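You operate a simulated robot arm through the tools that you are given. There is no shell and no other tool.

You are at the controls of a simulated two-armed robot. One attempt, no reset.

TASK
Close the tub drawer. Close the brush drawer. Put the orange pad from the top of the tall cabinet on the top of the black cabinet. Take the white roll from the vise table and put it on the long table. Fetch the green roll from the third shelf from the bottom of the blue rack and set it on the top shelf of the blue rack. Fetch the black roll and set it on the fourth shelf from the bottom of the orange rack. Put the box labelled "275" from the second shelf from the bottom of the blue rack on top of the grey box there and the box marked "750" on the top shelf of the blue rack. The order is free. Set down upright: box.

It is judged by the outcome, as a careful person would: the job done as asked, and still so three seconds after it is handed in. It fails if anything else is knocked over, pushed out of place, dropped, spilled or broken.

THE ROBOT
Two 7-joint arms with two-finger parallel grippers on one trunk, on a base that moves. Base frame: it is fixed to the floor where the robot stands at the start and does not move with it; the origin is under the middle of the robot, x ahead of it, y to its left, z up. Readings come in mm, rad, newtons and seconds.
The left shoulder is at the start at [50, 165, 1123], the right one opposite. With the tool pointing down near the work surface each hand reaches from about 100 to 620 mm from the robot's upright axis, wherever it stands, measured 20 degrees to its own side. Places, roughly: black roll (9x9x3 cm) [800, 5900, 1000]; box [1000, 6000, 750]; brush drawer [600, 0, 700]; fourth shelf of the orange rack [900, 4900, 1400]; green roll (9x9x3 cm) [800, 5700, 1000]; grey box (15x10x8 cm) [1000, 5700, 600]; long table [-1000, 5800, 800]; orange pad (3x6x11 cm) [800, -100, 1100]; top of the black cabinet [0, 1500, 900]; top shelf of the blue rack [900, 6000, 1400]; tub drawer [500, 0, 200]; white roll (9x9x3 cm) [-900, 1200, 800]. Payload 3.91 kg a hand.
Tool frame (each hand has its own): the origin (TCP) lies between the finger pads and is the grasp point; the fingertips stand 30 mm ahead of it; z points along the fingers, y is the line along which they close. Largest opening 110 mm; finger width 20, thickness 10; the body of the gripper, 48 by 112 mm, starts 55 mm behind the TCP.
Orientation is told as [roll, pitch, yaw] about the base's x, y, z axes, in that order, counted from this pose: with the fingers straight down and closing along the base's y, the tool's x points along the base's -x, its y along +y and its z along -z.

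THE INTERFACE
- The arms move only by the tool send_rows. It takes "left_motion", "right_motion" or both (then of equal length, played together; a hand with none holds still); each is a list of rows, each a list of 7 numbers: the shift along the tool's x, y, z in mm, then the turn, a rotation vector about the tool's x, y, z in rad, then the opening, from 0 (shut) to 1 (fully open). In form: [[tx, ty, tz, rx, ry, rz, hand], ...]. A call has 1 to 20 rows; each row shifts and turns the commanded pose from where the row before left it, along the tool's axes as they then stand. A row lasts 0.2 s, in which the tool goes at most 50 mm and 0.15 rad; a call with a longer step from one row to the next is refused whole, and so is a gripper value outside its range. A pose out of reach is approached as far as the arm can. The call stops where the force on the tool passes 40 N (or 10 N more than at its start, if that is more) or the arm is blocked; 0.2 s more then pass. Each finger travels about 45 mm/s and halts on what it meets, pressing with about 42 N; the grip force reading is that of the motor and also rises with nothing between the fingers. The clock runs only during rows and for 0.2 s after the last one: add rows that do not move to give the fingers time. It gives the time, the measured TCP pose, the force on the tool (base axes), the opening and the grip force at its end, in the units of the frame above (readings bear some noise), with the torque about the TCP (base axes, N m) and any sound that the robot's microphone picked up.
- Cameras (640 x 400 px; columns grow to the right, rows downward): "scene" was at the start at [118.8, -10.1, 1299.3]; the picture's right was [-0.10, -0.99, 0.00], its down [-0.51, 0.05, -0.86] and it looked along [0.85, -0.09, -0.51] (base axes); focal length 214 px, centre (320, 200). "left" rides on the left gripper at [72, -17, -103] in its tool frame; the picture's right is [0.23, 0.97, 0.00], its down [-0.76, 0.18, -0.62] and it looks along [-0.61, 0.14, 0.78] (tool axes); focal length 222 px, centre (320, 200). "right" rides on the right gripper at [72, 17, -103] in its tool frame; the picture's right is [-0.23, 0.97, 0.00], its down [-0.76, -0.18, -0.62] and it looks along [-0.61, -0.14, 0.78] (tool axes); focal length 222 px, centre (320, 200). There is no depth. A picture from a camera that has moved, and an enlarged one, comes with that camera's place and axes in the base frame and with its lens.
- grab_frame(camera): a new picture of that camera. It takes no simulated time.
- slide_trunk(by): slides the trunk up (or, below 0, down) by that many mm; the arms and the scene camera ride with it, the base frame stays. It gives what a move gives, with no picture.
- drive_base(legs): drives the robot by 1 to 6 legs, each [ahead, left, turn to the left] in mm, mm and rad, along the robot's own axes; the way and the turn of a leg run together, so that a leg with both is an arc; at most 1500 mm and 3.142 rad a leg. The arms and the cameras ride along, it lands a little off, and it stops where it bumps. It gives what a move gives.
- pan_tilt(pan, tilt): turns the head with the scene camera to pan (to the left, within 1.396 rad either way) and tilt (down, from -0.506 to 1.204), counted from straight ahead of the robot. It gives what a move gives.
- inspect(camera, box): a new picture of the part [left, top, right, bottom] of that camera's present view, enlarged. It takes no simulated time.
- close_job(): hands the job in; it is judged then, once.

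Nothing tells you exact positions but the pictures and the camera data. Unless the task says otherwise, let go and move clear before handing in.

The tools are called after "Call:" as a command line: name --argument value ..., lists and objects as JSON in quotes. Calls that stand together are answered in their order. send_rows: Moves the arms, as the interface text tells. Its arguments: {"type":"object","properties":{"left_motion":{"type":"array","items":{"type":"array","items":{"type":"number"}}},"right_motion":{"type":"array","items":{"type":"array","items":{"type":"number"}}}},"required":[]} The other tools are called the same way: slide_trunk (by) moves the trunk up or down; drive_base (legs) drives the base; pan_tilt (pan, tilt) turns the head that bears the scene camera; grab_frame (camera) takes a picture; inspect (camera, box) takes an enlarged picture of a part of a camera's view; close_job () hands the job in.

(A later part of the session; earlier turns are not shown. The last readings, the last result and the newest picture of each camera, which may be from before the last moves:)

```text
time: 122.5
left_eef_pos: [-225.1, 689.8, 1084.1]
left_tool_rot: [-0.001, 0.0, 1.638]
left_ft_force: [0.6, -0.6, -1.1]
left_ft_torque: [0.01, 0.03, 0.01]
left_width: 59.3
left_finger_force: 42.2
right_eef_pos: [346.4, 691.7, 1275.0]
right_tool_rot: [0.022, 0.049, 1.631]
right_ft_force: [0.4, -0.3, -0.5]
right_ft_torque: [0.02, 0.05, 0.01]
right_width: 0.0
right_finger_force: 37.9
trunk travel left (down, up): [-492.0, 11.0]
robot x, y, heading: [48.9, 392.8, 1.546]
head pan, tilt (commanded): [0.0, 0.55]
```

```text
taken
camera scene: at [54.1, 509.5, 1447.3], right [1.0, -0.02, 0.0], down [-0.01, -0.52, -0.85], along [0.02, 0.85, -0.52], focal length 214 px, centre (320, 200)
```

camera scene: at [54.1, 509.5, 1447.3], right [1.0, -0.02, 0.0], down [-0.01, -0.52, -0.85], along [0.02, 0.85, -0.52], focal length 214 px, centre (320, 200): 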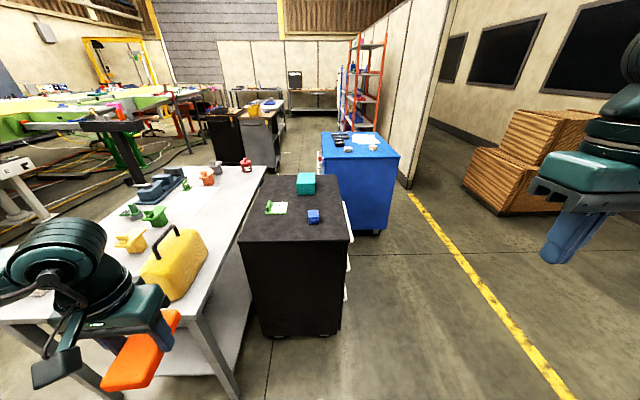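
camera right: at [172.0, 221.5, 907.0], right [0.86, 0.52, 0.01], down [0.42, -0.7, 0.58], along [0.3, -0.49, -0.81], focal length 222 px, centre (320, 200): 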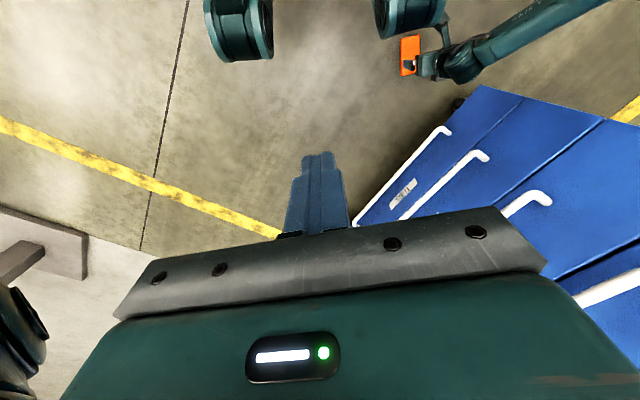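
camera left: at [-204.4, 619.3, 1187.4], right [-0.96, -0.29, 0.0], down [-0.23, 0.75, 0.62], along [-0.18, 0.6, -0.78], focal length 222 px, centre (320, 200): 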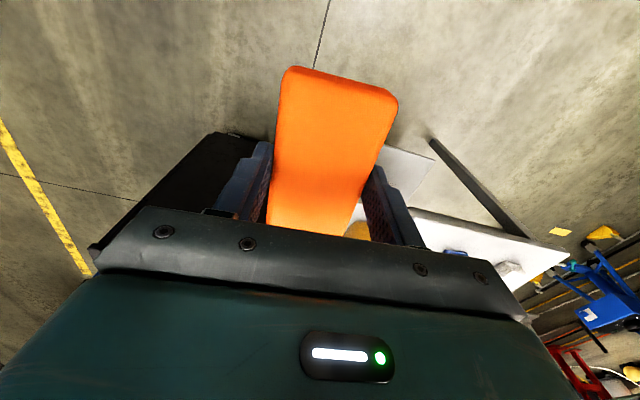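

The black cabinet top is at z≈800, x≈-300..210, y≈1230..1875, with the front-left part free (blue item ≈[39,1356], green tag ≈[-168,1486], teal box ≈[-4,1623]). I bring the left hand inward and check where its elbow is relative to the table.

Call:
send_rows --left_motion '[[-12.3, -25.9, 0, 0, 0, 0, 0.2], [-12.3, -25.9, 0, 0, 0, 0, 0.2], [-12.3, -25.9, 0, 0, 0, 0, 0.2], [-12.3, -25.9, 0, 0, 0, 0, 0.2], [-12.3, -25.9, 0, 0, 0, 0, 0.2]]'

Call:
pan_tilt --pan 0.8 --tilt 0.55

Call:
grab_frame --camera "scene"

```text
time: 123.7
left_eef_pos: [-99.4, 761.9, 1084.2]
left_tool_rot: [0.002, 0.002, 1.637]
left_ft_force: [0.2, 0.1, -1.3]
left_ft_torque: [0.02, 0.02, 0.01]
left_width: 59.0
left_finger_force: 42.1
right_eef_pos: [344.7, 694.4, 1273.7]
right_tool_rot: [0.019, 0.053, 1.633]
right_ft_force: [-0.3, -0.3, 0.3]
right_ft_torque: [-0.01, -0.02, 0.0]
right_width: 0.1
right_finger_force: 38.0
trunk travel left (down, up): [-492.0, 11.0]
robot x, y, heading: [49.4, 391.4, 1.545]
head pan, tilt (commanded): [0.0, 0.55]
```

```text
time: 124.8
left_eef_pos: [-100.6, 761.6, 1084.4]
left_tool_rot: [0.0, 0.0, 1.637]
left_ft_force: [0.2, 0.1, -0.7]
left_ft_torque: [0.0, -0.01, -0.05]
left_width: 59.0
left_finger_force: 41.6
right_eef_pos: [344.6, 692.6, 1274.4]
right_tool_rot: [0.02, 0.051, 1.632]
right_ft_force: [-0.2, -0.3, 0.6]
right_ft_torque: [0.01, 0.01, -0.05]
right_width: 0.0
right_finger_force: 38.4
trunk travel left (down, up): [-492.0, 11.0]
robot x, y, heading: [49.9, 392.8, 1.55]
head pan, tilt (commanded): [0.799, 0.55]
```

```text
taken
camera scene: at [-11.7, 484.6, 1447.2], right [0.71, 0.7, 0.0], down [0.37, -0.37, -0.85], along [-0.6, 0.61, -0.52], focal length 214 px, centre (320, 200)
```

scene: 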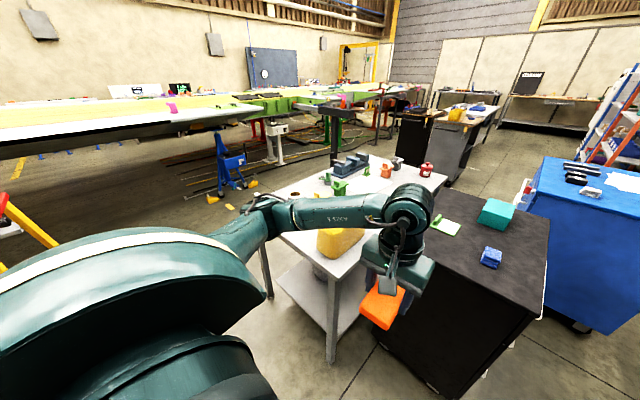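

The elbow stays around z≈1230, above everything on the table. Driving toward the black cabinet.

Call:
drive_base --legs '[[230, -70, 0]]'

Call:
pan_tilt --pan 0.3 --tilt 0.7

Call:
grab_frame --camera "scene"

```text
time: 126.6
left_eef_pos: [-23.7, 987.4, 1084.2]
left_tool_rot: [0.0, 0.001, 1.639]
left_ft_force: [0.1, -0.3, -1.0]
left_ft_torque: [0.0, -0.01, 0.01]
left_width: 58.6
left_finger_force: 42.4
right_eef_pos: [419.8, 919.1, 1273.9]
right_tool_rot: [0.019, 0.052, 1.633]
right_ft_force: [0.2, -0.4, -1.3]
right_ft_torque: [-0.03, 0.0, 0.0]
right_width: 0.2
right_finger_force: 37.2
trunk travel left (down, up): [-492.0, 11.0]
robot x, y, heading: [129.5, 618.2, 1.55]
head pan, tilt (commanded): [0.799, 0.55]
```

```text
time: 127.5
left_eef_pos: [-25.3, 987.2, 1082.5]
left_tool_rot: [0.001, 0.0, 1.638]
left_ft_force: [0.4, -0.3, -0.7]
left_ft_torque: [-0.01, 0.0, 0.04]
left_width: 58.9
left_finger_force: 42.4
right_eef_pos: [419.7, 920.2, 1273.6]
right_tool_rot: [0.017, 0.05, 1.632]
right_ft_force: [-0.6, 0.1, 0.3]
right_ft_torque: [-0.01, 0.0, -0.02]
right_width: 0.1
right_finger_force: 37.5
trunk travel left (down, up): [-492.0, 11.0]
robot x, y, heading: [127.6, 617.3, 1.547]
head pan, tilt (commanded): [0.3, 0.7]
```

```text
taken
camera scene: at [103.7, 727.5, 1434.1], right [0.96, 0.28, 0.0], down [0.18, -0.62, -0.77], along [-0.21, 0.74, -0.64], focal length 214 px, centre (320, 200)
```

scene: 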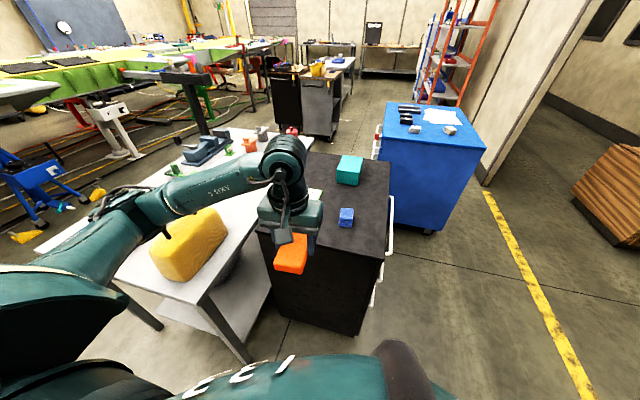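

Driving the last bit toward the cabinet.

Call:
drive_base --legs '[[225, 0, 0]]'

Call:
grab_frame --camera "scene"

Call:
grab_frame --camera "left"

```text
time: 129.2
left_eef_pos: [-18.5, 1209.3, 1083.4]
left_tool_rot: [-0.001, 0.0, 1.637]
left_ft_force: [-0.1, 0.0, -1.3]
left_ft_torque: [0.01, -0.04, 0.02]
left_width: 58.9
left_finger_force: 42.4
right_eef_pos: [424.7, 1141.4, 1273.8]
right_tool_rot: [0.018, 0.053, 1.632]
right_ft_force: [-0.3, 0.6, 0.0]
right_ft_torque: [-0.01, 0.02, 0.02]
right_width: 0.0
right_finger_force: 37.9
trunk travel left (down, up): [-492.0, 11.0]
robot x, y, heading: [128.9, 838.5, 1.55]
head pan, tilt (commanded): [0.3, 0.7]
```

```text
taken
camera scene: at [108.9, 949.8, 1434.0], right [0.96, 0.27, 0.0], down [0.18, -0.62, -0.76], along [-0.21, 0.74, -0.64], focal length 214 px, centre (320, 200)
```

scene: 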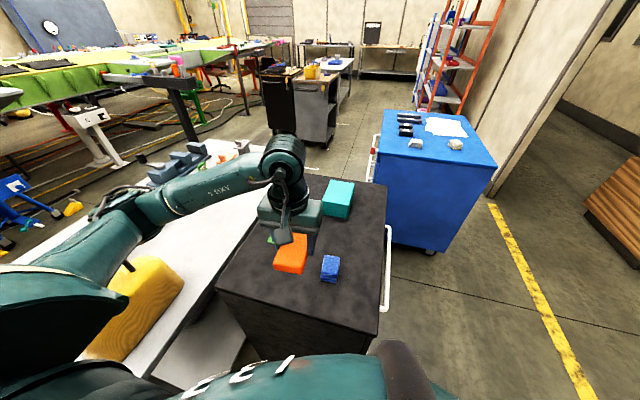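

```text
taken
camera left: at [1.8, 1137.6, 1186.7], right [-0.96, -0.29, 0.0], down [-0.23, 0.75, 0.62], along [-0.18, 0.6, -0.78], focal length 222 px, centre (320, 200)
```

left: 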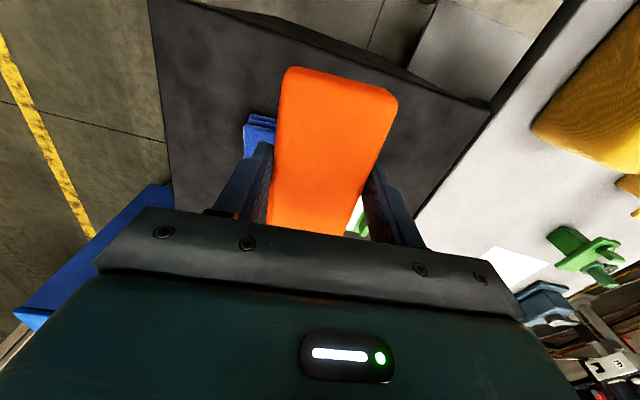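

Triangulating between views puts the black cabinet's top nearer z≈885 with its front edge at y≈1158; the blue cube is ≈[50,1260], green tag ≈[-142,1375]. I'll set the pad at about [-75,1241], lowering in stages and watching forces.

Call:
send_rows --left_motion '[[-11.9, 17.9, 0, 0, 0, 0, 0.2], [-11.9, 17.9, 0, 0, 0, 0, 0.2], [-11.9, 17.9, 0, 0, 0, 0, 0.2], [0, 0, 20, 0, 0, 0, 0.2], [0, 0, 25, 0, 0, 0, 0.2], [0, 0, 25, 0, 0, 0, 0.2], [0, 0, 25, 0, 0, 0, 0.2]]'

Call:
grab_frame --camera "scene"

Call:
grab_frame --camera "left"

```text
time: 130.8
left_eef_pos: [-77.5, 1239.5, 987.4]
left_tool_rot: [0.001, -0.002, 1.637]
left_ft_force: [0.4, 0.0, -0.8]
left_ft_torque: [0.0, 0.0, 0.0]
left_width: 58.8
left_finger_force: 41.8
right_eef_pos: [424.6, 1141.1, 1275.0]
right_tool_rot: [0.02, 0.05, 1.632]
right_ft_force: [-0.3, 0.1, -1.2]
right_ft_torque: [0.03, 0.0, 0.01]
right_width: 0.0
right_finger_force: 37.6
trunk travel left (down, up): [-492.0, 11.0]
robot x, y, heading: [130.3, 838.4, 1.551]
head pan, tilt (commanded): [0.3, 0.7]
```

```text
taken
camera scene: at [108.7, 949.0, 1434.1], right [0.96, 0.27, 0.0], down [0.18, -0.62, -0.76], along [-0.21, 0.74, -0.64], focal length 214 px, centre (320, 200)
```

scene: 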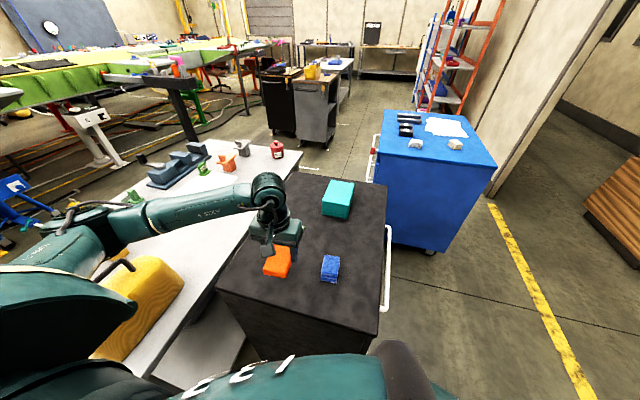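

```text
taken
camera left: at [-55.9, 1169.2, 1090.7], right [-0.96, -0.29, 0.0], down [-0.23, 0.75, 0.62], along [-0.18, 0.6, -0.78], focal length 222 px, centre (320, 200)
```

left: 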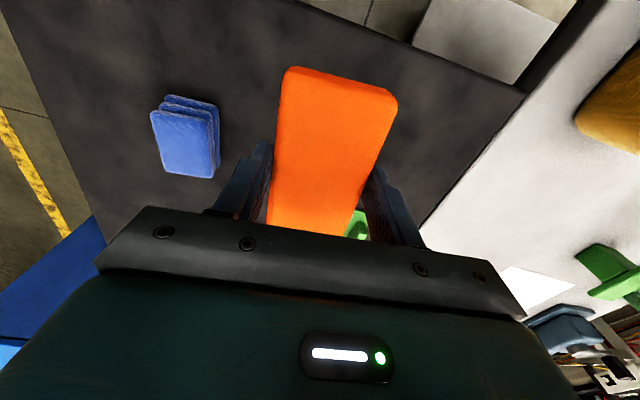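

Position is good: clear of the blue stack and the green tag. Lowering gently to contact.

Call:
send_rows --left_motion '[[0, 0, 15, 0, 0, 0, 0.2], [0, 0, 10, 0, 0, 0, 0.2], [0, 0, 6, 0, 0, 0, 0.2], [0, 0, 4, 0, 0, 0, 0.2], [0, 0, 4, 0, 0, 0, 0.2], [0, 0, 4, 0, 0, 0, 0.2], [0, 0, 4, 0, 0, 0, 0.2]]'

Call:
inspect --camera "scene" --box '[200, 200, 360, 300]'

```text
time: 132.4
left_eef_pos: [-77.1, 1240.0, 941.6]
left_tool_rot: [0.0, 0.001, 1.637]
left_ft_force: [-0.2, -0.4, -1.6]
left_ft_torque: [0.01, 0.01, 0.02]
left_width: 59.1
left_finger_force: 42.1
right_eef_pos: [425.5, 1140.8, 1274.0]
right_tool_rot: [0.019, 0.052, 1.632]
right_ft_force: [-0.1, 1.0, 0.0]
right_ft_torque: [0.0, -0.01, -0.03]
right_width: 0.2
right_finger_force: 37.4
trunk travel left (down, up): [-492.0, 11.0]
robot x, y, heading: [130.0, 840.0, 1.551]
head pan, tilt (commanded): [0.3, 0.7]
```

```text
4.00 times, centred on (280, 250) of scene
camera zoom: at [108.8, 949.0, 1434.1], right [0.96, 0.27, 0.0], down [0.18, -0.62, -0.76], along [-0.21, 0.74, -0.64], focal length 858 px, centre (480, 0)
```

zoom: 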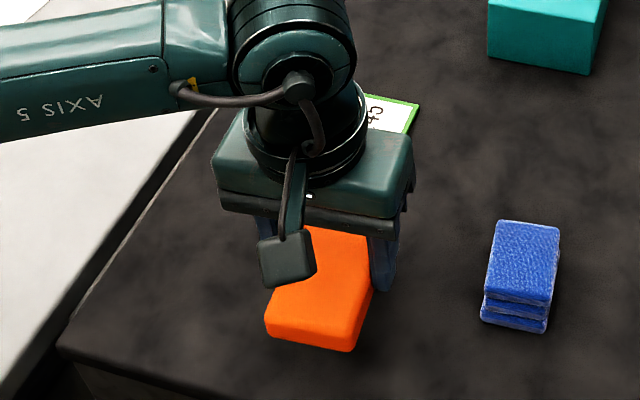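

Call:
send_rows --left_motion '[[0, 0, 4, 0, 0, 0, 0.2], [0, 0, 4, 0, 0, 0, 0.2], [0, 0, 3, 0, 0, 0, 0.2], [0, 0, 3, 0, 0, 0, 0.2], [0, 0, 2, 0, 0, 0, 0.2]]'

Call:
inspect --camera "scene" --box '[200, 200, 360, 300]'

```text
time: 133.6
left_eef_pos: [-74.7, 1239.7, 925.3]
left_tool_rot: [0.001, 0.002, 1.636]
left_ft_force: [-0.1, 0.0, -0.5]
left_ft_torque: [0.0, -0.01, 0.01]
left_width: 59.1
left_finger_force: 41.7
right_eef_pos: [424.4, 1141.3, 1275.0]
right_tool_rot: [0.019, 0.051, 1.631]
right_ft_force: [0.0, -0.2, -0.3]
right_ft_torque: [0.0, 0.0, 0.04]
right_width: 0.0
right_finger_force: 37.1
trunk travel left (down, up): [-492.0, 11.0]
robot x, y, heading: [129.8, 841.5, 1.549]
head pan, tilt (commanded): [0.3, 0.7]
```

```text
4.00 times, centred on (280, 250) of scene
camera zoom: at [108.8, 949.0, 1434.1], right [0.96, 0.27, 0.0], down [0.18, -0.62, -0.76], along [-0.21, 0.74, -0.64], focal length 858 px, centre (480, 0)
```

zoom: 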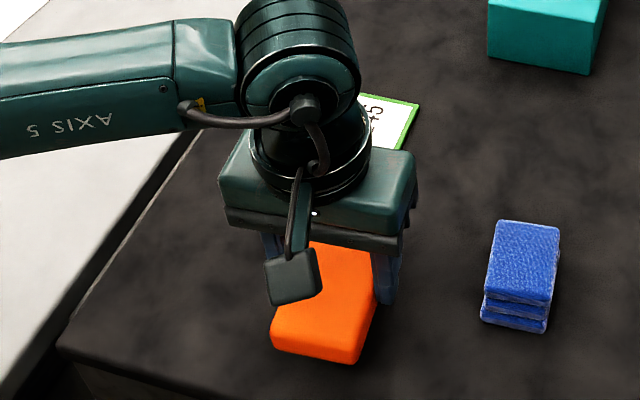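

Call:
send_rows --left_motion '[[0, 0, 2.5, 0, 0, 0, 0.2], [0, 0, 2.5, 0, 0, 0, 0.2], [0, 0, 2.5, 0, 0, 0, 0.2], [0, 0, 2.5, 0, 0, 0, 0.2]]'

Call:
send_rows --left_motion '[[0, 0, 2, 0, 0, 0, 0.2], [0, 0, 2, 0, 0, 0, 0.2]]'

Call:
inspect --camera "scene" --box '[200, 200, 360, 300]'

```text
time: 134.6
left_eef_pos: [-75.2, 1241.3, 915.3]
left_tool_rot: [0.0, 0.0, 1.637]
left_ft_force: [0.2, -0.1, -0.2]
left_ft_torque: [0.03, 0.0, 0.01]
left_width: 59.1
left_finger_force: 42.5
right_eef_pos: [425.6, 1140.1, 1274.2]
right_tool_rot: [0.019, 0.049, 1.632]
right_ft_force: [0.7, -0.5, 0.2]
right_ft_torque: [0.0, -0.02, -0.01]
right_width: 0.0
right_finger_force: 37.5
trunk travel left (down, up): [-492.0, 11.0]
robot x, y, heading: [127.5, 836.8, 1.547]
head pan, tilt (commanded): [0.3, 0.7]
```

```text
time: 135.2
left_eef_pos: [-76.6, 1239.9, 911.9]
left_tool_rot: [0.0, 0.001, 1.639]
left_ft_force: [0.5, -0.1, -1.0]
left_ft_torque: [-0.02, 0.02, 0.0]
left_width: 59.1
left_finger_force: 42.2
right_eef_pos: [425.7, 1140.8, 1274.7]
right_tool_rot: [0.019, 0.051, 1.632]
right_ft_force: [0.3, 0.3, 0.4]
right_ft_torque: [-0.02, -0.02, 0.04]
right_width: 0.0
right_finger_force: 37.7
trunk travel left (down, up): [-492.0, 11.0]
robot x, y, heading: [136.0, 837.2, 1.545]
head pan, tilt (commanded): [0.3, 0.7]
```

```text
4.00 times, centred on (280, 250) of scene
camera zoom: at [108.8, 949.0, 1434.1], right [0.96, 0.27, 0.0], down [0.18, -0.62, -0.76], along [-0.21, 0.74, -0.64], focal length 858 px, centre (480, 0)
```

zoom: 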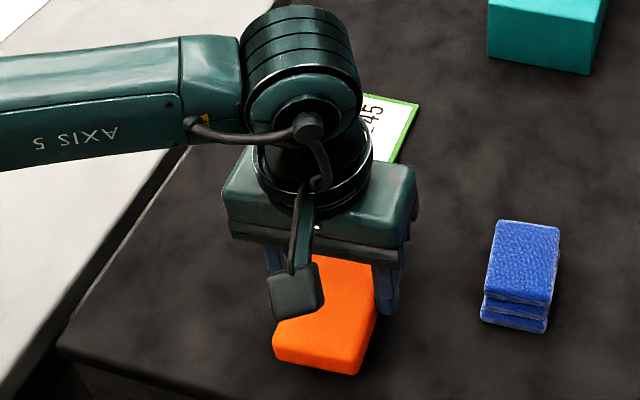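

Call:
send_rows --left_motion '[[0, 0, 2.5, 0, 0, 0, 0.2], [0, 0, 2.5, 0, 0, 0, 0.2], [0, 0, 2.5, 0, 0, 0, 0.2], [0, 0, 2.5, 0, 0, 0, 0.2]]'

Call:
send_rows --left_motion '[[0, 0, 2.5, 0, 0, 0, 0.2], [0, 0, 2.5, 0, 0, 0, 0.2], [0, 0, 2.5, 0, 0, 0, 0.2]]'

Call:
inspect --camera "scene" --box '[200, 200, 360, 300]'

```text
time: 136.2
left_eef_pos: [-75.6, 1239.6, 902.4]
left_tool_rot: [0.0, -0.001, 1.639]
left_ft_force: [0.1, -0.6, -0.5]
left_ft_torque: [0.04, 0.03, -0.02]
left_width: 58.9
left_finger_force: 42.3
right_eef_pos: [424.7, 1138.8, 1273.2]
right_tool_rot: [0.019, 0.05, 1.632]
right_ft_force: [-0.3, -0.2, 0.5]
right_ft_torque: [0.02, 0.01, 0.03]
right_width: 0.1
right_finger_force: 37.8
trunk travel left (down, up): [-492.0, 11.0]
robot x, y, heading: [129.7, 838.1, 1.55]
head pan, tilt (commanded): [0.3, 0.7]
```

```text
time: 137.0
left_eef_pos: [-76.1, 1239.1, 895.3]
left_tool_rot: [0.0, -0.001, 1.638]
left_ft_force: [-1.5, -3.9, 11.9]
left_ft_torque: [-0.09, 0.12, -0.02]
left_width: 59.0
left_finger_force: 41.9
right_eef_pos: [425.0, 1139.5, 1274.6]
right_tool_rot: [0.02, 0.049, 1.631]
right_ft_force: [0.4, -0.3, 0.1]
right_ft_torque: [-0.01, -0.03, -0.02]
right_width: 0.0
right_finger_force: 38.2
trunk travel left (down, up): [-492.0, 11.0]
robot x, y, heading: [132.2, 837.1, 1.546]
head pan, tilt (commanded): [0.3, 0.7]
```

```text
4.00 times, centred on (280, 250) of scene
camera zoom: at [109.0, 947.5, 1434.5], right [0.96, 0.27, 0.0], down [0.18, -0.62, -0.77], along [-0.21, 0.74, -0.64], focal length 858 px, centre (480, 0)
```

zoom: 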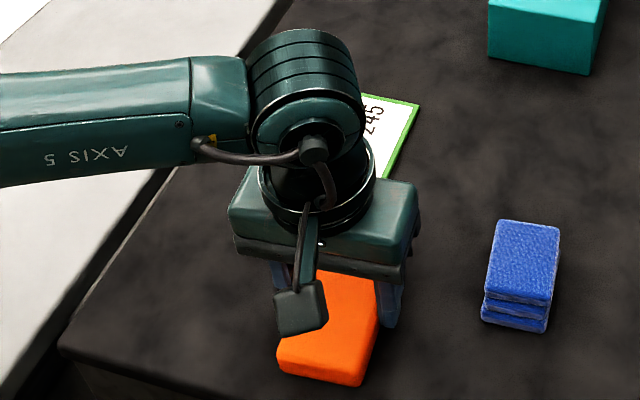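

Contact felt (12 N up) at TCP z≈895, so the top is z≈861. Releasing gently and rising.

Call:
send_rows --left_motion '[[0, 0, -0.5, 0, 0, 0, 0.55], [0, 0, 0, 0, 0, 0, 0.62], [0, 0, 0, 0, 0, 0, 0.68], [0, 0, 0, 0, 0, 0, 0.68], [0, 0, -15, 0, 0, 0, 0.68], [0, 0, -25, 0, 0, 0, 0.68], [0, 0, -35, 0, 0, 0, 0.68], [0, 0, -40, 0, 0, 0, 0.68], [0, 0, -40, 0, 0, 0, 0.68], [0, 0, -40, 0, 0, 0, 0.68]]'

Call:
grab_frame --camera "scene"

Call:
grab_frame --camera "left"

```text
time: 139.2
left_eef_pos: [-76.9, 1238.5, 1092.6]
left_tool_rot: [-0.001, 0.0, 1.64]
left_ft_force: [0.3, -0.9, -0.1]
left_ft_torque: [-0.02, 0.0, 0.0]
left_width: 74.8
left_finger_force: 0.0
right_eef_pos: [424.7, 1140.0, 1274.3]
right_tool_rot: [0.019, 0.051, 1.633]
right_ft_force: [-0.3, -0.3, -0.5]
right_ft_torque: [0.01, 0.01, 0.02]
right_width: 0.1
right_finger_force: 37.6
trunk travel left (down, up): [-492.0, 11.0]
robot x, y, heading: [132.5, 841.0, 1.548]
head pan, tilt (commanded): [0.3, 0.7]
```

```text
taken
camera scene: at [109.1, 948.8, 1434.1], right [0.96, 0.27, 0.0], down [0.18, -0.62, -0.77], along [-0.21, 0.74, -0.64], focal length 214 px, centre (320, 200)
```

scene: 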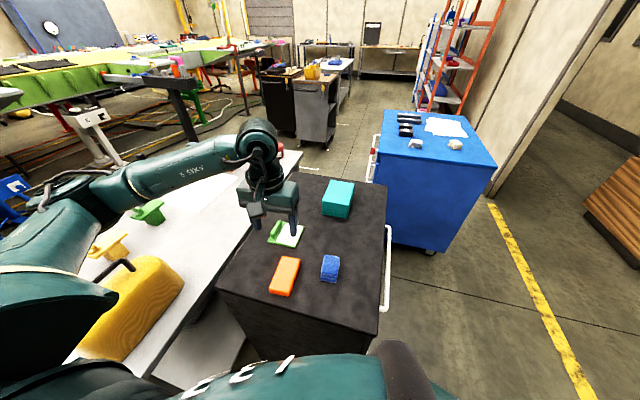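

```text
taken
camera left: at [-55.8, 1167.3, 1195.3], right [-0.96, -0.29, 0.0], down [-0.23, 0.75, 0.62], along [-0.18, 0.6, -0.78], focal length 222 px, centre (320, 200)
```

left: 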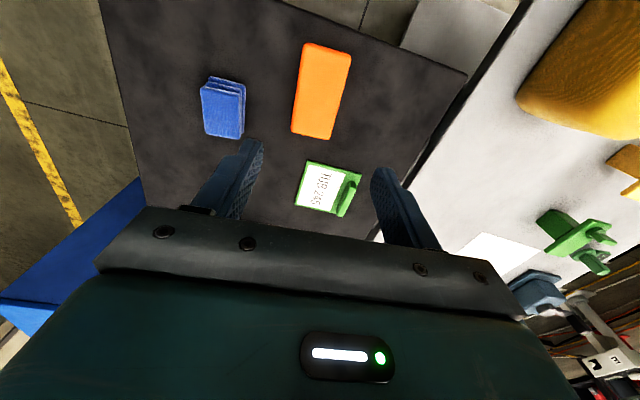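

The orange pad is on the black cabinet. Next is the white roll on the vise table; I raise the left hand, back out, and look over the table from its near side.

Call:
send_rows --left_motion '[[0, 0, -40, 0, 0, 0, 0.68], [0, 0, -40, 0, 0, 0, 0.68], [0, 0, -40, 0, 0, 0, 0.68]]'

Call:
drive_base --legs '[[-460, 0, 0.02]]'

Call:
pan_tilt --pan 0.9 --tilt 0.6

Call:
grab_frame --camera "scene"

Call:
pan_tilt --pan 1.39 --tilt 0.6

Call:
grab_frame --camera "scene"

```text
time: 140.0
left_eef_pos: [-74.6, 1237.8, 1211.0]
left_tool_rot: [0.0, 0.0, 1.636]
left_ft_force: [0.1, 0.8, -0.8]
left_ft_torque: [0.0, 0.01, -0.02]
left_width: 74.9
left_finger_force: 0.1
right_eef_pos: [425.0, 1140.3, 1273.5]
right_tool_rot: [0.02, 0.05, 1.633]
right_ft_force: [0.3, -0.3, 0.1]
right_ft_torque: [0.01, 0.0, -0.02]
right_width: 0.0
right_finger_force: 38.0
trunk travel left (down, up): [-492.0, 11.0]
robot x, y, heading: [133.2, 837.4, 1.548]
head pan, tilt (commanded): [0.3, 0.7]
```

```text
time: 142.8
left_eef_pos: [-89.3, 779.5, 1210.6]
left_tool_rot: [0.0, 0.0, 1.654]
left_ft_force: [0.3, 0.4, -0.1]
left_ft_torque: [0.01, 0.01, -0.01]
left_width: 74.5
left_finger_force: 0.0
right_eef_pos: [413.6, 690.3, 1274.7]
right_tool_rot: [0.019, 0.053, 1.649]
right_ft_force: [-0.5, -0.4, -0.6]
right_ft_torque: [0.01, -0.01, 0.02]
right_width: 0.0
right_finger_force: 37.4
trunk travel left (down, up): [-492.0, 11.0]
robot x, y, heading: [128.1, 381.8, 1.562]
head pan, tilt (commanded): [0.3, 0.7]
```

```text
time: 143.8
left_eef_pos: [-89.5, 780.3, 1208.9]
left_tool_rot: [0.0, 0.002, 1.655]
left_ft_force: [-0.3, 0.6, 0.5]
left_ft_torque: [0.02, 0.02, -0.05]
left_width: 74.8
left_finger_force: 0.0
right_eef_pos: [413.1, 690.1, 1275.1]
right_tool_rot: [0.019, 0.05, 1.65]
right_ft_force: [-0.7, -0.4, -0.4]
right_ft_torque: [-0.03, 0.01, 0.0]
right_width: 0.0
right_finger_force: 38.0
trunk travel left (down, up): [-492.0, 11.0]
robot x, y, heading: [127.1, 382.1, 1.566]
head pan, tilt (commanded): [0.901, 0.6]
```

```text
taken
camera scene: at [56.1, 467.6, 1442.7], right [0.63, 0.78, 0.0], down [0.44, -0.35, -0.82], along [-0.64, 0.52, -0.57], focal length 214 px, centre (320, 200)
```

scene: 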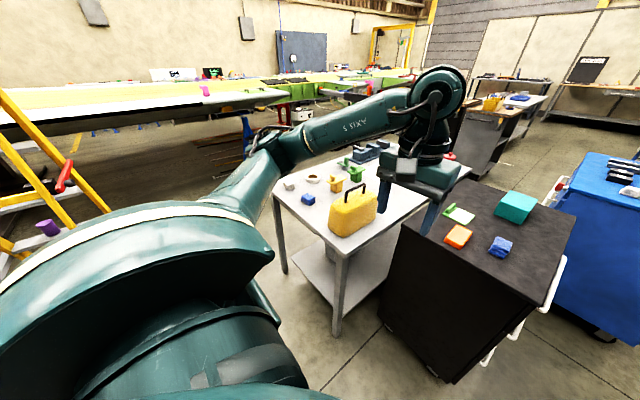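

```text
time: 144.7
left_eef_pos: [-89.1, 779.7, 1210.0]
left_tool_rot: [-0.001, 0.0, 1.654]
left_ft_force: [0.3, 0.1, -0.2]
left_ft_torque: [0.01, 0.01, 0.03]
left_width: 74.5
left_finger_force: 0.0
right_eef_pos: [413.9, 690.8, 1275.1]
right_tool_rot: [0.018, 0.052, 1.649]
right_ft_force: [0.1, 0.6, 0.5]
right_ft_torque: [-0.01, 0.04, 0.0]
right_width: 0.0
right_finger_force: 37.5
trunk travel left (down, up): [-492.0, 11.0]
robot x, y, heading: [122.8, 385.0, 1.562]
head pan, tilt (commanded): [1.389, 0.6]
```

```text
taken
camera scene: at [38.2, 428.8, 1442.7], right [0.19, 0.98, 0.0], down [0.56, -0.11, -0.83], along [-0.81, 0.15, -0.56], focal length 214 px, centre (320, 200)
```

scene: 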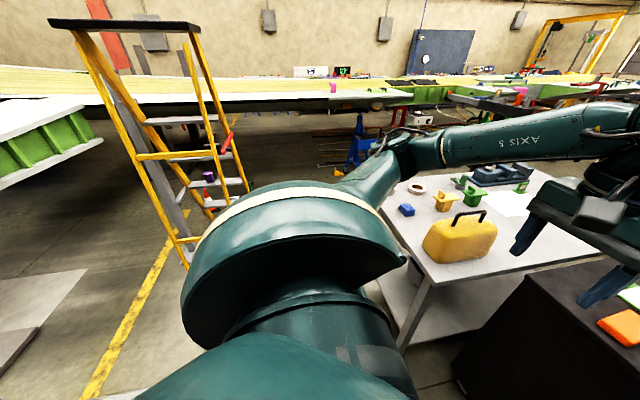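

The roll (a white ring) is near the far-left of the table at ≈[-850,1125]. I drive left along the table's near side, then look again.

Call:
drive_base --legs '[[0, 600, 0]]'

Call:
pan_tilt --pan 0.2 --tilt 0.7

Call:
grab_frame --camera "scene"

Call:
grab_frame --camera "left"

```text
time: 150.4
left_eef_pos: [-689.7, 782.7, 1211.4]
left_tool_rot: [0.001, 0.001, 1.656]
left_ft_force: [0.2, -0.2, 0.1]
left_ft_torque: [-0.02, -0.01, -0.02]
left_width: 74.6
left_finger_force: 0.0
right_eef_pos: [-188.4, 693.3, 1273.7]
right_tool_rot: [0.019, 0.05, 1.651]
right_ft_force: [-1.1, 0.4, -0.2]
right_ft_torque: [-0.01, 0.01, 0.02]
right_width: 0.2
right_finger_force: 37.6
trunk travel left (down, up): [-492.0, 11.0]
robot x, y, heading: [-478.8, 390.3, 1.568]
head pan, tilt (commanded): [1.389, 0.6]
```

```text
time: 151.8
left_eef_pos: [-690.1, 783.2, 1210.1]
left_tool_rot: [0.0, 0.0, 1.656]
left_ft_force: [-0.5, 0.1, -0.2]
left_ft_torque: [-0.02, -0.01, 0.0]
left_width: 74.8
left_finger_force: 0.0
right_eef_pos: [-187.4, 694.2, 1274.7]
right_tool_rot: [0.02, 0.05, 1.651]
right_ft_force: [0.3, 0.7, 0.4]
right_ft_torque: [0.02, 0.01, 0.02]
right_width: 0.0
right_finger_force: 37.5
trunk travel left (down, up): [-492.0, 11.0]
robot x, y, heading: [-478.1, 387.8, 1.568]
head pan, tilt (commanded): [0.201, 0.7]
```

```text
taken
camera scene: at [-492.7, 498.7, 1434.1], right [0.98, 0.2, 0.0], down [0.13, -0.63, -0.77], along [-0.15, 0.75, -0.64], focal length 214 px, centre (320, 200)
```

scene: 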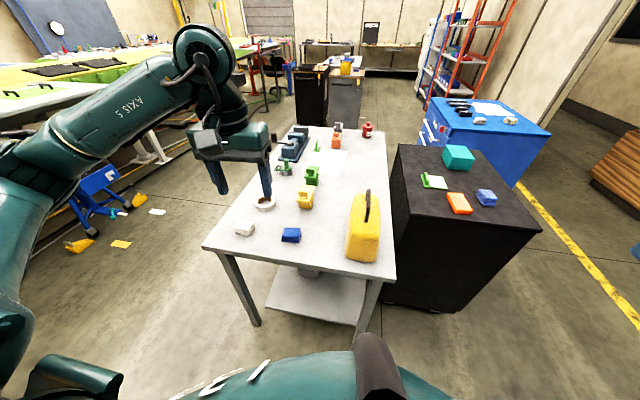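

```text
taken
camera left: at [-667.7, 712.0, 1313.1], right [-0.95, -0.31, 0.0], down [-0.24, 0.74, 0.62], along [-0.19, 0.59, -0.78], focal length 222 px, centre (320, 200)
```

left: 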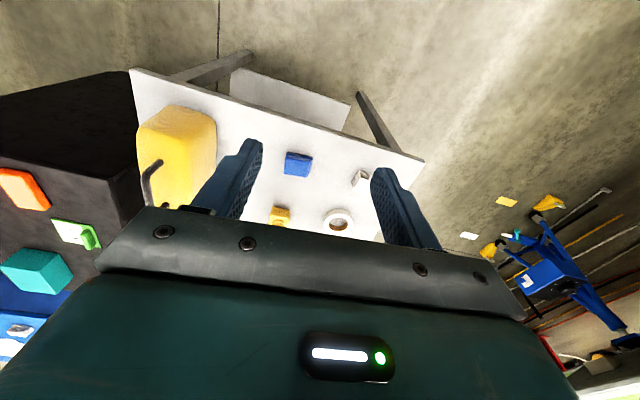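

Call:
inspect --camera "left" --box '[260, 130, 420, 230]'

Call:
inspect --camera "scene" --box '[200, 150, 360, 250]'

```text
4.00 times, centred on (340, 180) of left
camera zoom: at [-667.7, 712.0, 1313.1], right [-0.95, -0.31, 0.0], down [-0.24, 0.74, 0.62], along [-0.19, 0.59, -0.78], focal length 888 px, centre (240, 280)
```

zoom: 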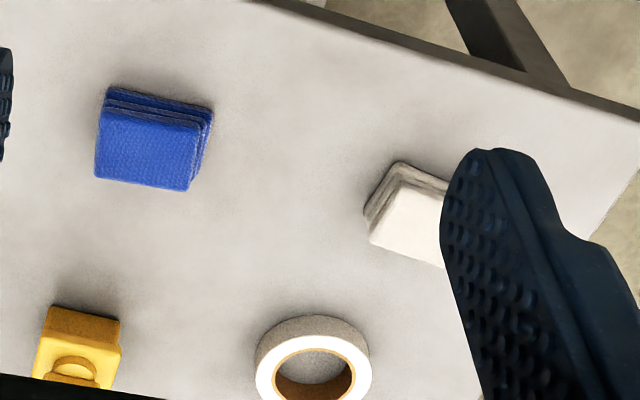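

```text
4.00 times, centred on (280, 200) of scene
camera zoom: at [-492.7, 498.7, 1434.1], right [0.98, 0.2, 0.0], down [0.13, -0.63, -0.77], along [-0.15, 0.75, -0.64], focal length 858 px, centre (480, 200)
```

zoom: 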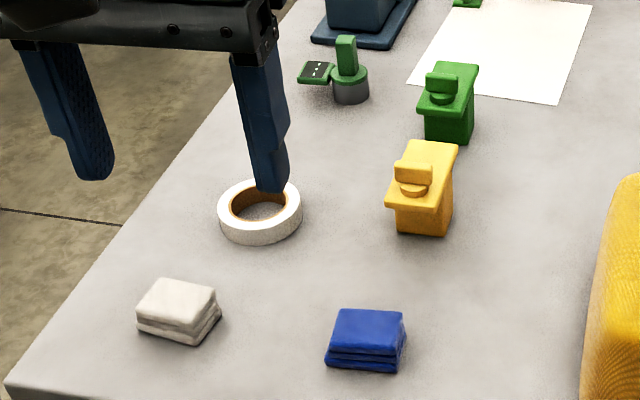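

The tape roll is centred at ≈[-864,1141] on the table (top z≈807, roll top ≈837), outer diameter 90. I drive to about [-684,621] so the left hand can take it across its outside.

Call:
drive_base --legs '[[0, 206, 0], [233, 0, 0]]'

Call:
send_rows --left_motion '[[0, 0, 20, 0, 0, 0, 1], [0, 0, 30, 0, 0, 0, 1], [0, 0, 30, 0, 0, 0, 1]]'

Call:
grab_frame --camera "left"

Call:
grab_frame --camera "scene"

```text
time: 155.6
left_eef_pos: [-899.7, 1013.5, 1210.1]
left_tool_rot: [0.0, 0.0, 1.662]
left_ft_force: [0.6, 0.8, 0.0]
left_ft_torque: [-0.03, -0.01, -0.02]
left_width: 74.8
left_finger_force: 0.1
right_eef_pos: [-396.0, 928.3, 1273.1]
right_tool_rot: [0.02, 0.051, 1.656]
right_ft_force: [-0.2, -0.1, -0.1]
right_ft_torque: [-0.06, -0.01, 0.0]
right_width: 0.0
right_finger_force: 37.3
trunk travel left (down, up): [-492.0, 11.0]
robot x, y, heading: [-680.7, 620.3, 1.569]
head pan, tilt (commanded): [0.201, 0.7]
```

```text
time: 156.4
left_eef_pos: [-897.8, 1013.4, 1129.1]
left_tool_rot: [-0.001, -0.001, 1.662]
left_ft_force: [0.5, 0.1, 0.6]
left_ft_torque: [0.02, 0.0, -0.02]
left_width: 110.1
left_finger_force: 0.0
right_eef_pos: [-397.1, 928.1, 1274.0]
right_tool_rot: [0.02, 0.05, 1.655]
right_ft_force: [0.5, -0.6, -0.1]
right_ft_torque: [0.03, -0.01, 0.02]
right_width: 0.0
right_finger_force: 37.9
trunk travel left (down, up): [-492.0, 11.0]
robot x, y, heading: [-677.6, 615.8, 1.579]
head pan, tilt (commanded): [0.201, 0.7]
```

```text
taken
camera left: at [-876.1, 942.5, 1231.6], right [-0.95, -0.32, 0.0], down [-0.25, 0.74, 0.62], along [-0.2, 0.59, -0.78], focal length 222 px, centre (320, 200)
```

left: 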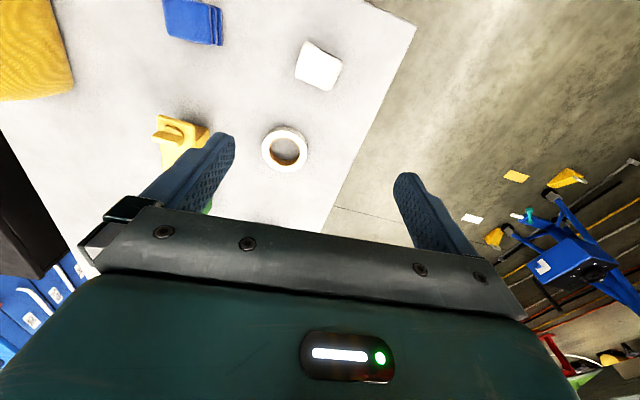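

```text
taken
camera scene: at [-700.3, 730.4, 1434.1], right [0.98, 0.2, 0.0], down [0.13, -0.63, -0.76], along [-0.15, 0.75, -0.64], focal length 214 px, centre (320, 200)
```

scene: 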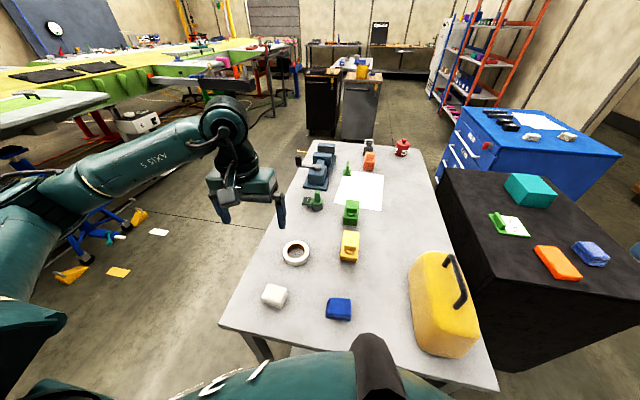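

Call:
send_rows --left_motion '[[-25.6, -8, 34, 0, 0, 0, 1], [-25.6, -8, 34, 0, 0, 0, 1], [-25.6, -8, 34, 0, 0, 0, 1], [-25.6, -8, 34, 0, 0, 0, 1], [-25.6, -8, 34, 0, 0, 0, 1], [0, 0, 0, 0, 0, 0, 1]]'

Call:
grab_frame --camera "left"

Call:
inspect --camera "scene" --box '[200, 180, 360, 280]'

```text
time: 157.8
left_eef_pos: [-869.8, 1144.2, 959.2]
left_tool_rot: [0.0, 0.0, 1.661]
left_ft_force: [-0.1, -0.2, -0.9]
left_ft_torque: [0.01, 0.0, -0.03]
left_width: 110.2
left_finger_force: 0.2
right_eef_pos: [-397.1, 927.3, 1274.6]
right_tool_rot: [0.02, 0.05, 1.656]
right_ft_force: [-0.4, 1.0, 0.6]
right_ft_torque: [-0.02, -0.02, -0.02]
right_width: 0.1
right_finger_force: 37.6
trunk travel left (down, up): [-492.0, 11.0]
robot x, y, heading: [-684.2, 617.2, 1.569]
head pan, tilt (commanded): [0.201, 0.7]
```

```text
taken
camera left: at [-847.1, 1074.3, 1062.2], right [-0.95, -0.31, 0.0], down [-0.25, 0.74, 0.62], along [-0.2, 0.59, -0.78], focal length 222 px, centre (320, 200)
```

left: 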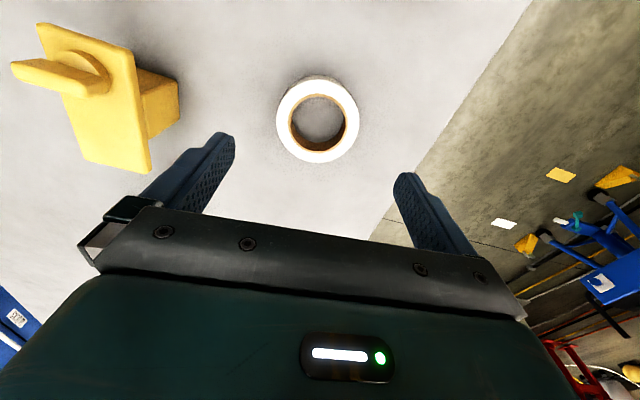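

```text
4.00 times, centred on (280, 230) of scene
camera zoom: at [-700.3, 730.0, 1434.2], right [0.98, 0.2, 0.0], down [0.13, -0.63, -0.77], along [-0.15, 0.75, -0.64], focal length 858 px, centre (480, 80)
```

zoom: 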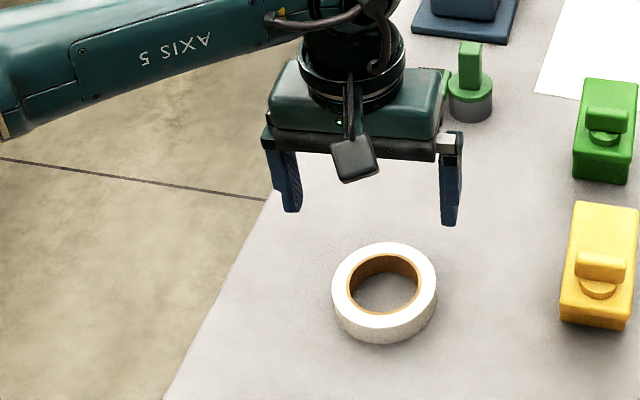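

Aligned within ~4 mm. Correcting and descending.

Call:
send_rows --left_motion '[[-4.2, -1.4, 25, 0, 0, 0, 1], [0, 0, 30, 0, 0, 0, 1], [0, 0, 30, 0, 0, 0, 1], [0, 0, 15, 0, 0, 0, 1]]'

Call:
grab_frame --camera "left"

Call:
inspect --camera "scene" --box '[200, 180, 360, 280]'

```text
time: 158.8
left_eef_pos: [-871.0, 1148.7, 858.1]
left_tool_rot: [-0.001, -0.002, 1.66]
left_ft_force: [0.0, -0.1, 0.2]
left_ft_torque: [-0.01, -0.01, -0.01]
left_width: 109.9
left_finger_force: 0.0
right_eef_pos: [-396.7, 928.0, 1273.2]
right_tool_rot: [0.019, 0.05, 1.656]
right_ft_force: [0.6, -0.1, -0.6]
right_ft_torque: [-0.02, 0.0, 0.02]
right_width: 0.0
right_finger_force: 38.0
trunk travel left (down, up): [-492.0, 11.0]
robot x, y, heading: [-682.9, 617.0, 1.573]
head pan, tilt (commanded): [0.201, 0.7]
```

```text
taken
camera left: at [-847.6, 1078.6, 961.8], right [-0.95, -0.31, 0.0], down [-0.25, 0.74, 0.62], along [-0.2, 0.59, -0.78], focal length 222 px, centre (320, 200)
```

left: 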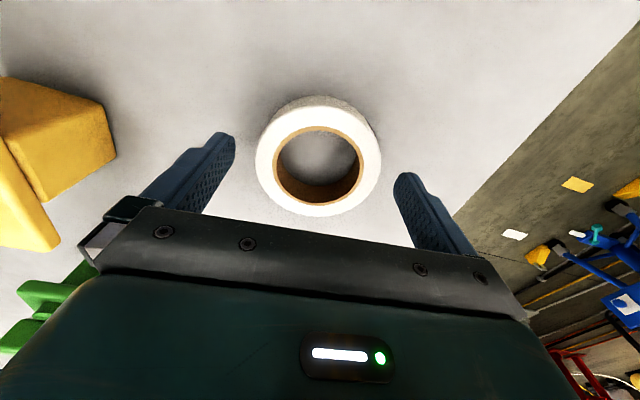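

```text
4.00 times, centred on (280, 230) of scene
camera zoom: at [-700.0, 730.5, 1434.1], right [0.98, 0.2, 0.0], down [0.13, -0.63, -0.76], along [-0.15, 0.75, -0.64], focal length 858 px, centre (480, 80)
```

zoom: 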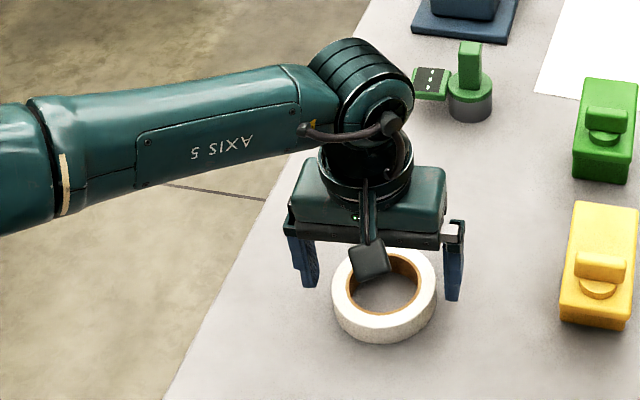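

Call:
send_rows --left_motion '[[0, 0, 10, 0, 0, 0, 1], [0, 0, 8, 0, 0, 0, 1], [0, 0, 6, 0, 0, 0, 1], [0, 0, 0, 0, 0, 0, 1]]'

Call:
inspect --camera "scene" --box '[240, 200, 360, 275]'

Call:
grab_frame --camera "left"

```text
time: 159.8
left_eef_pos: [-870.1, 1148.6, 834.8]
left_tool_rot: [0.001, -0.001, 1.662]
left_ft_force: [0.5, -0.3, -0.8]
left_ft_torque: [0.02, 0.02, -0.01]
left_width: 109.8
left_finger_force: 0.1
right_eef_pos: [-397.0, 927.8, 1275.4]
right_tool_rot: [0.02, 0.052, 1.656]
right_ft_force: [-0.2, 1.1, 0.1]
right_ft_torque: [0.0, -0.04, 0.0]
right_width: 0.1
right_finger_force: 37.6
trunk travel left (down, up): [-492.0, 11.0]
robot x, y, heading: [-683.8, 618.6, 1.575]
head pan, tilt (commanded): [0.201, 0.7]
```

```text
5.33 times, centred on (300, 238) of scene
camera zoom: at [-700.1, 730.4, 1434.1], right [0.98, 0.2, 0.0], down [0.13, -0.63, -0.76], along [-0.15, 0.75, -0.64], focal length 1144 px, centre (427, 0)
```

zoom: 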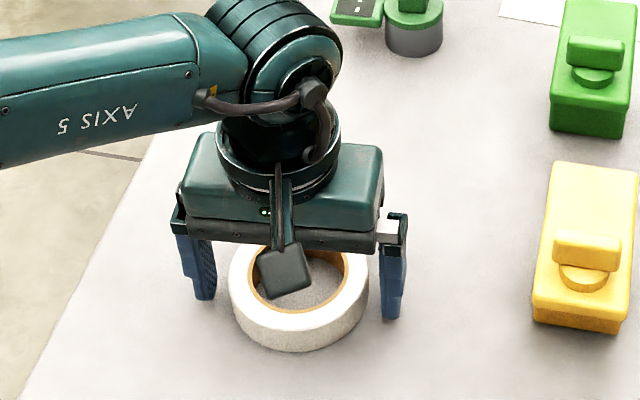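

```text
taken
camera left: at [-847.1, 1077.9, 938.3], right [-0.95, -0.31, 0.0], down [-0.25, 0.74, 0.62], along [-0.2, 0.59, -0.78], focal length 222 px, centre (320, 200)
```

left: 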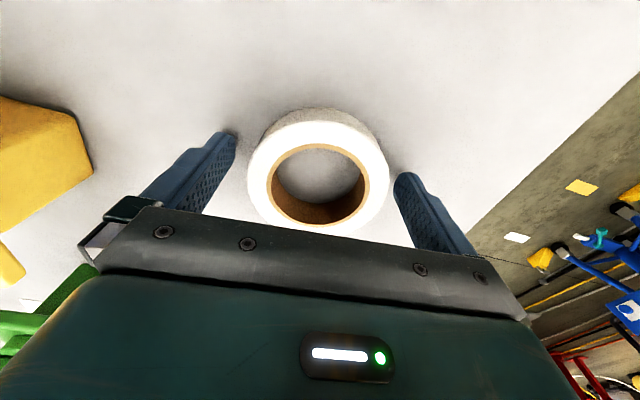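

Call:
send_rows --left_motion '[[0, 0, 3, 0, 0, 0, 1], [0, 0, 3, 0, 0, 0, 1], [0, 0, 3, 0, 0, 0, 1], [0, 0, 2, 0, 0, 0, 1]]'

Call:
inspect --camera "scene" --box '[240, 200, 360, 275]'

```text
time: 160.8
left_eef_pos: [-870.8, 1148.1, 831.4]
left_tool_rot: [0.0, -0.007, 1.663]
left_ft_force: [-3.6, -5.7, 33.4]
left_ft_torque: [-0.6, 1.03, -0.13]
left_width: 109.8
left_finger_force: 0.1
right_eef_pos: [-395.0, 923.7, 1276.3]
right_tool_rot: [0.019, 0.045, 1.656]
right_ft_force: [-0.3, 0.8, 0.3]
right_ft_torque: [0.0, 0.01, 0.01]
right_width: 0.2
right_finger_force: 37.7
trunk travel left (down, up): [-492.0, 11.0]
robot x, y, heading: [-684.4, 615.7, 1.575]
head pan, tilt (commanded): [0.201, 0.7]
```

```text
5.33 times, centred on (300, 238) of scene
camera zoom: at [-699.1, 726.4, 1435.1], right [0.98, 0.2, 0.0], down [0.13, -0.63, -0.77], along [-0.15, 0.75, -0.64], focal length 1144 px, centre (427, 0)
```

zoom: 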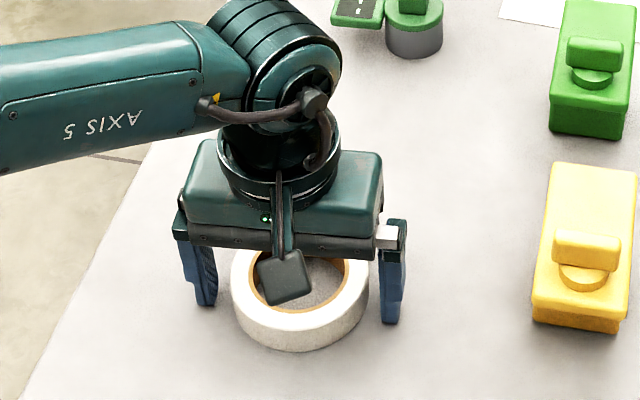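

The fingertips touched the table (top z≈802). I raise 4 mm and close on the roll.

Call:
send_rows --left_motion '[[0, 0, -5, 0, 0, 0, 1], [0, 0, 0, 0, 0, 0, 0.9], [0, 0, 0, 0, 0, 0, 0.8], [0, 0, 0, 0, 0, 0, 0.6], [0, 0, 0, 0, 0, 0, 0.5], [0, 0, 0, 0, 0, 0, 0.5]]'

Call:
grab_frame --camera "left"

```text
time: 162.2
left_eef_pos: [-871.0, 1148.0, 830.6]
left_tool_rot: [-0.001, 0.001, 1.661]
left_ft_force: [-0.4, -2.5, 8.9]
left_ft_torque: [0.0, 0.14, -0.01]
left_width: 85.1
left_finger_force: 41.9
right_eef_pos: [-396.2, 927.6, 1275.3]
right_tool_rot: [0.02, 0.052, 1.657]
right_ft_force: [0.3, 0.3, -0.5]
right_ft_torque: [-0.03, -0.06, -0.02]
right_width: 0.0
right_finger_force: 38.1
trunk travel left (down, up): [-492.0, 11.0]
robot x, y, heading: [-687.5, 619.0, 1.576]
head pan, tilt (commanded): [0.201, 0.7]
```

```text
taken
camera left: at [-847.2, 1076.6, 933.1], right [-0.95, -0.32, 0.0], down [-0.25, 0.74, 0.62], along [-0.2, 0.59, -0.78], focal length 222 px, centre (320, 200)
```

left: 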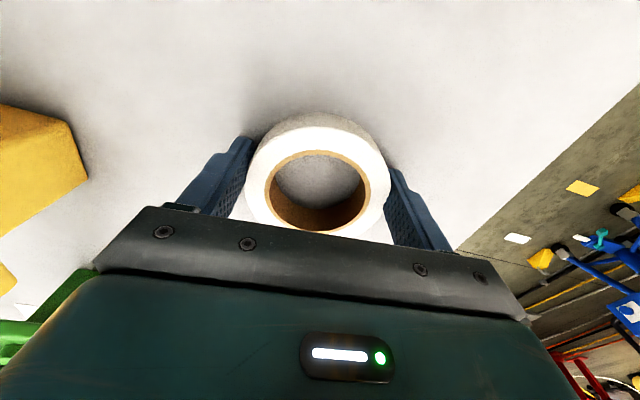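

The roll is gripped (85 mm, 42 N). Lifting it clear.

Call:
send_rows --left_motion '[[0, 0, -10, 0, 0, 0, 0.5], [0, 0, -20, 0, 0, 0, 0.5], [0, 0, -30, 0, 0, 0, 0.5], [0, 0, -35, 0, 0, 0, 0.5], [0, 0, -35, 0, 0, 0, 0.5], [0, 0, -35, 0, 0, 0, 0.5], [0, 0, -35, 0, 0, 0, 0.5], [0, 0, -35, 0, 0, 0, 0.5], [0, 0, -35, 0, 0, 0, 0.5], [0, 0, -20, 0, 0, 0, 0.5]]'

Call:
grab_frame --camera "left"

Call:
grab_frame --camera "scene"

```text
time: 164.4
left_eef_pos: [-871.5, 1149.2, 1120.8]
left_tool_rot: [0.0, 0.0, 1.662]
left_ft_force: [0.4, -0.9, -1.6]
left_ft_torque: [0.01, -0.02, 0.01]
left_width: 85.4
left_finger_force: 42.6
right_eef_pos: [-396.1, 927.8, 1274.9]
right_tool_rot: [0.019, 0.051, 1.656]
right_ft_force: [0.3, 0.1, 0.0]
right_ft_torque: [0.02, -0.01, 0.02]
right_width: 0.0
right_finger_force: 37.3
trunk travel left (down, up): [-492.0, 11.0]
robot x, y, heading: [-679.9, 617.6, 1.569]
head pan, tilt (commanded): [0.201, 0.7]
```

```text
taken
camera left: at [-848.2, 1078.6, 1224.2], right [-0.95, -0.32, 0.0], down [-0.25, 0.74, 0.62], along [-0.2, 0.59, -0.78], focal length 222 px, centre (320, 200)
```

left: 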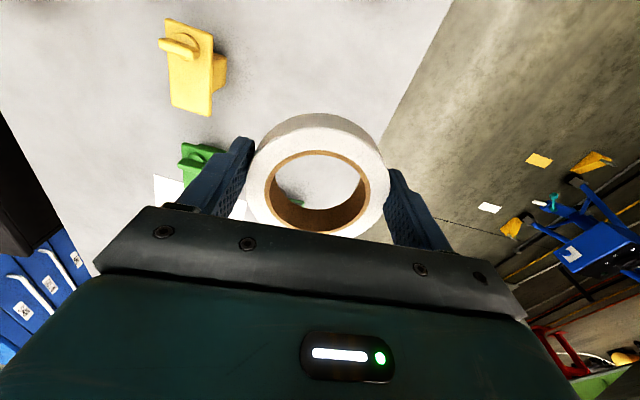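

```text
taken
camera scene: at [-700.1, 730.4, 1434.1], right [0.98, 0.2, 0.0], down [0.13, -0.63, -0.76], along [-0.15, 0.75, -0.64], focal length 214 px, centre (320, 200)
```

scene: 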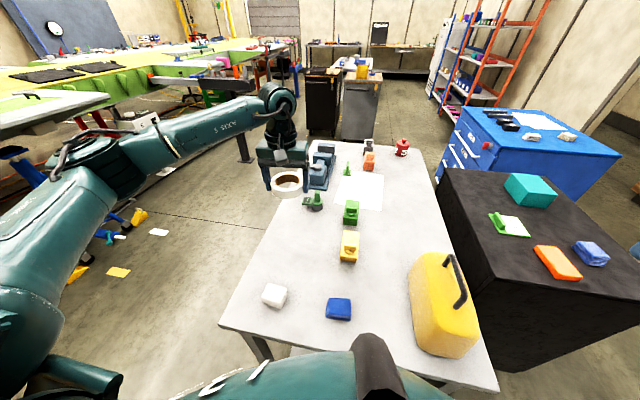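

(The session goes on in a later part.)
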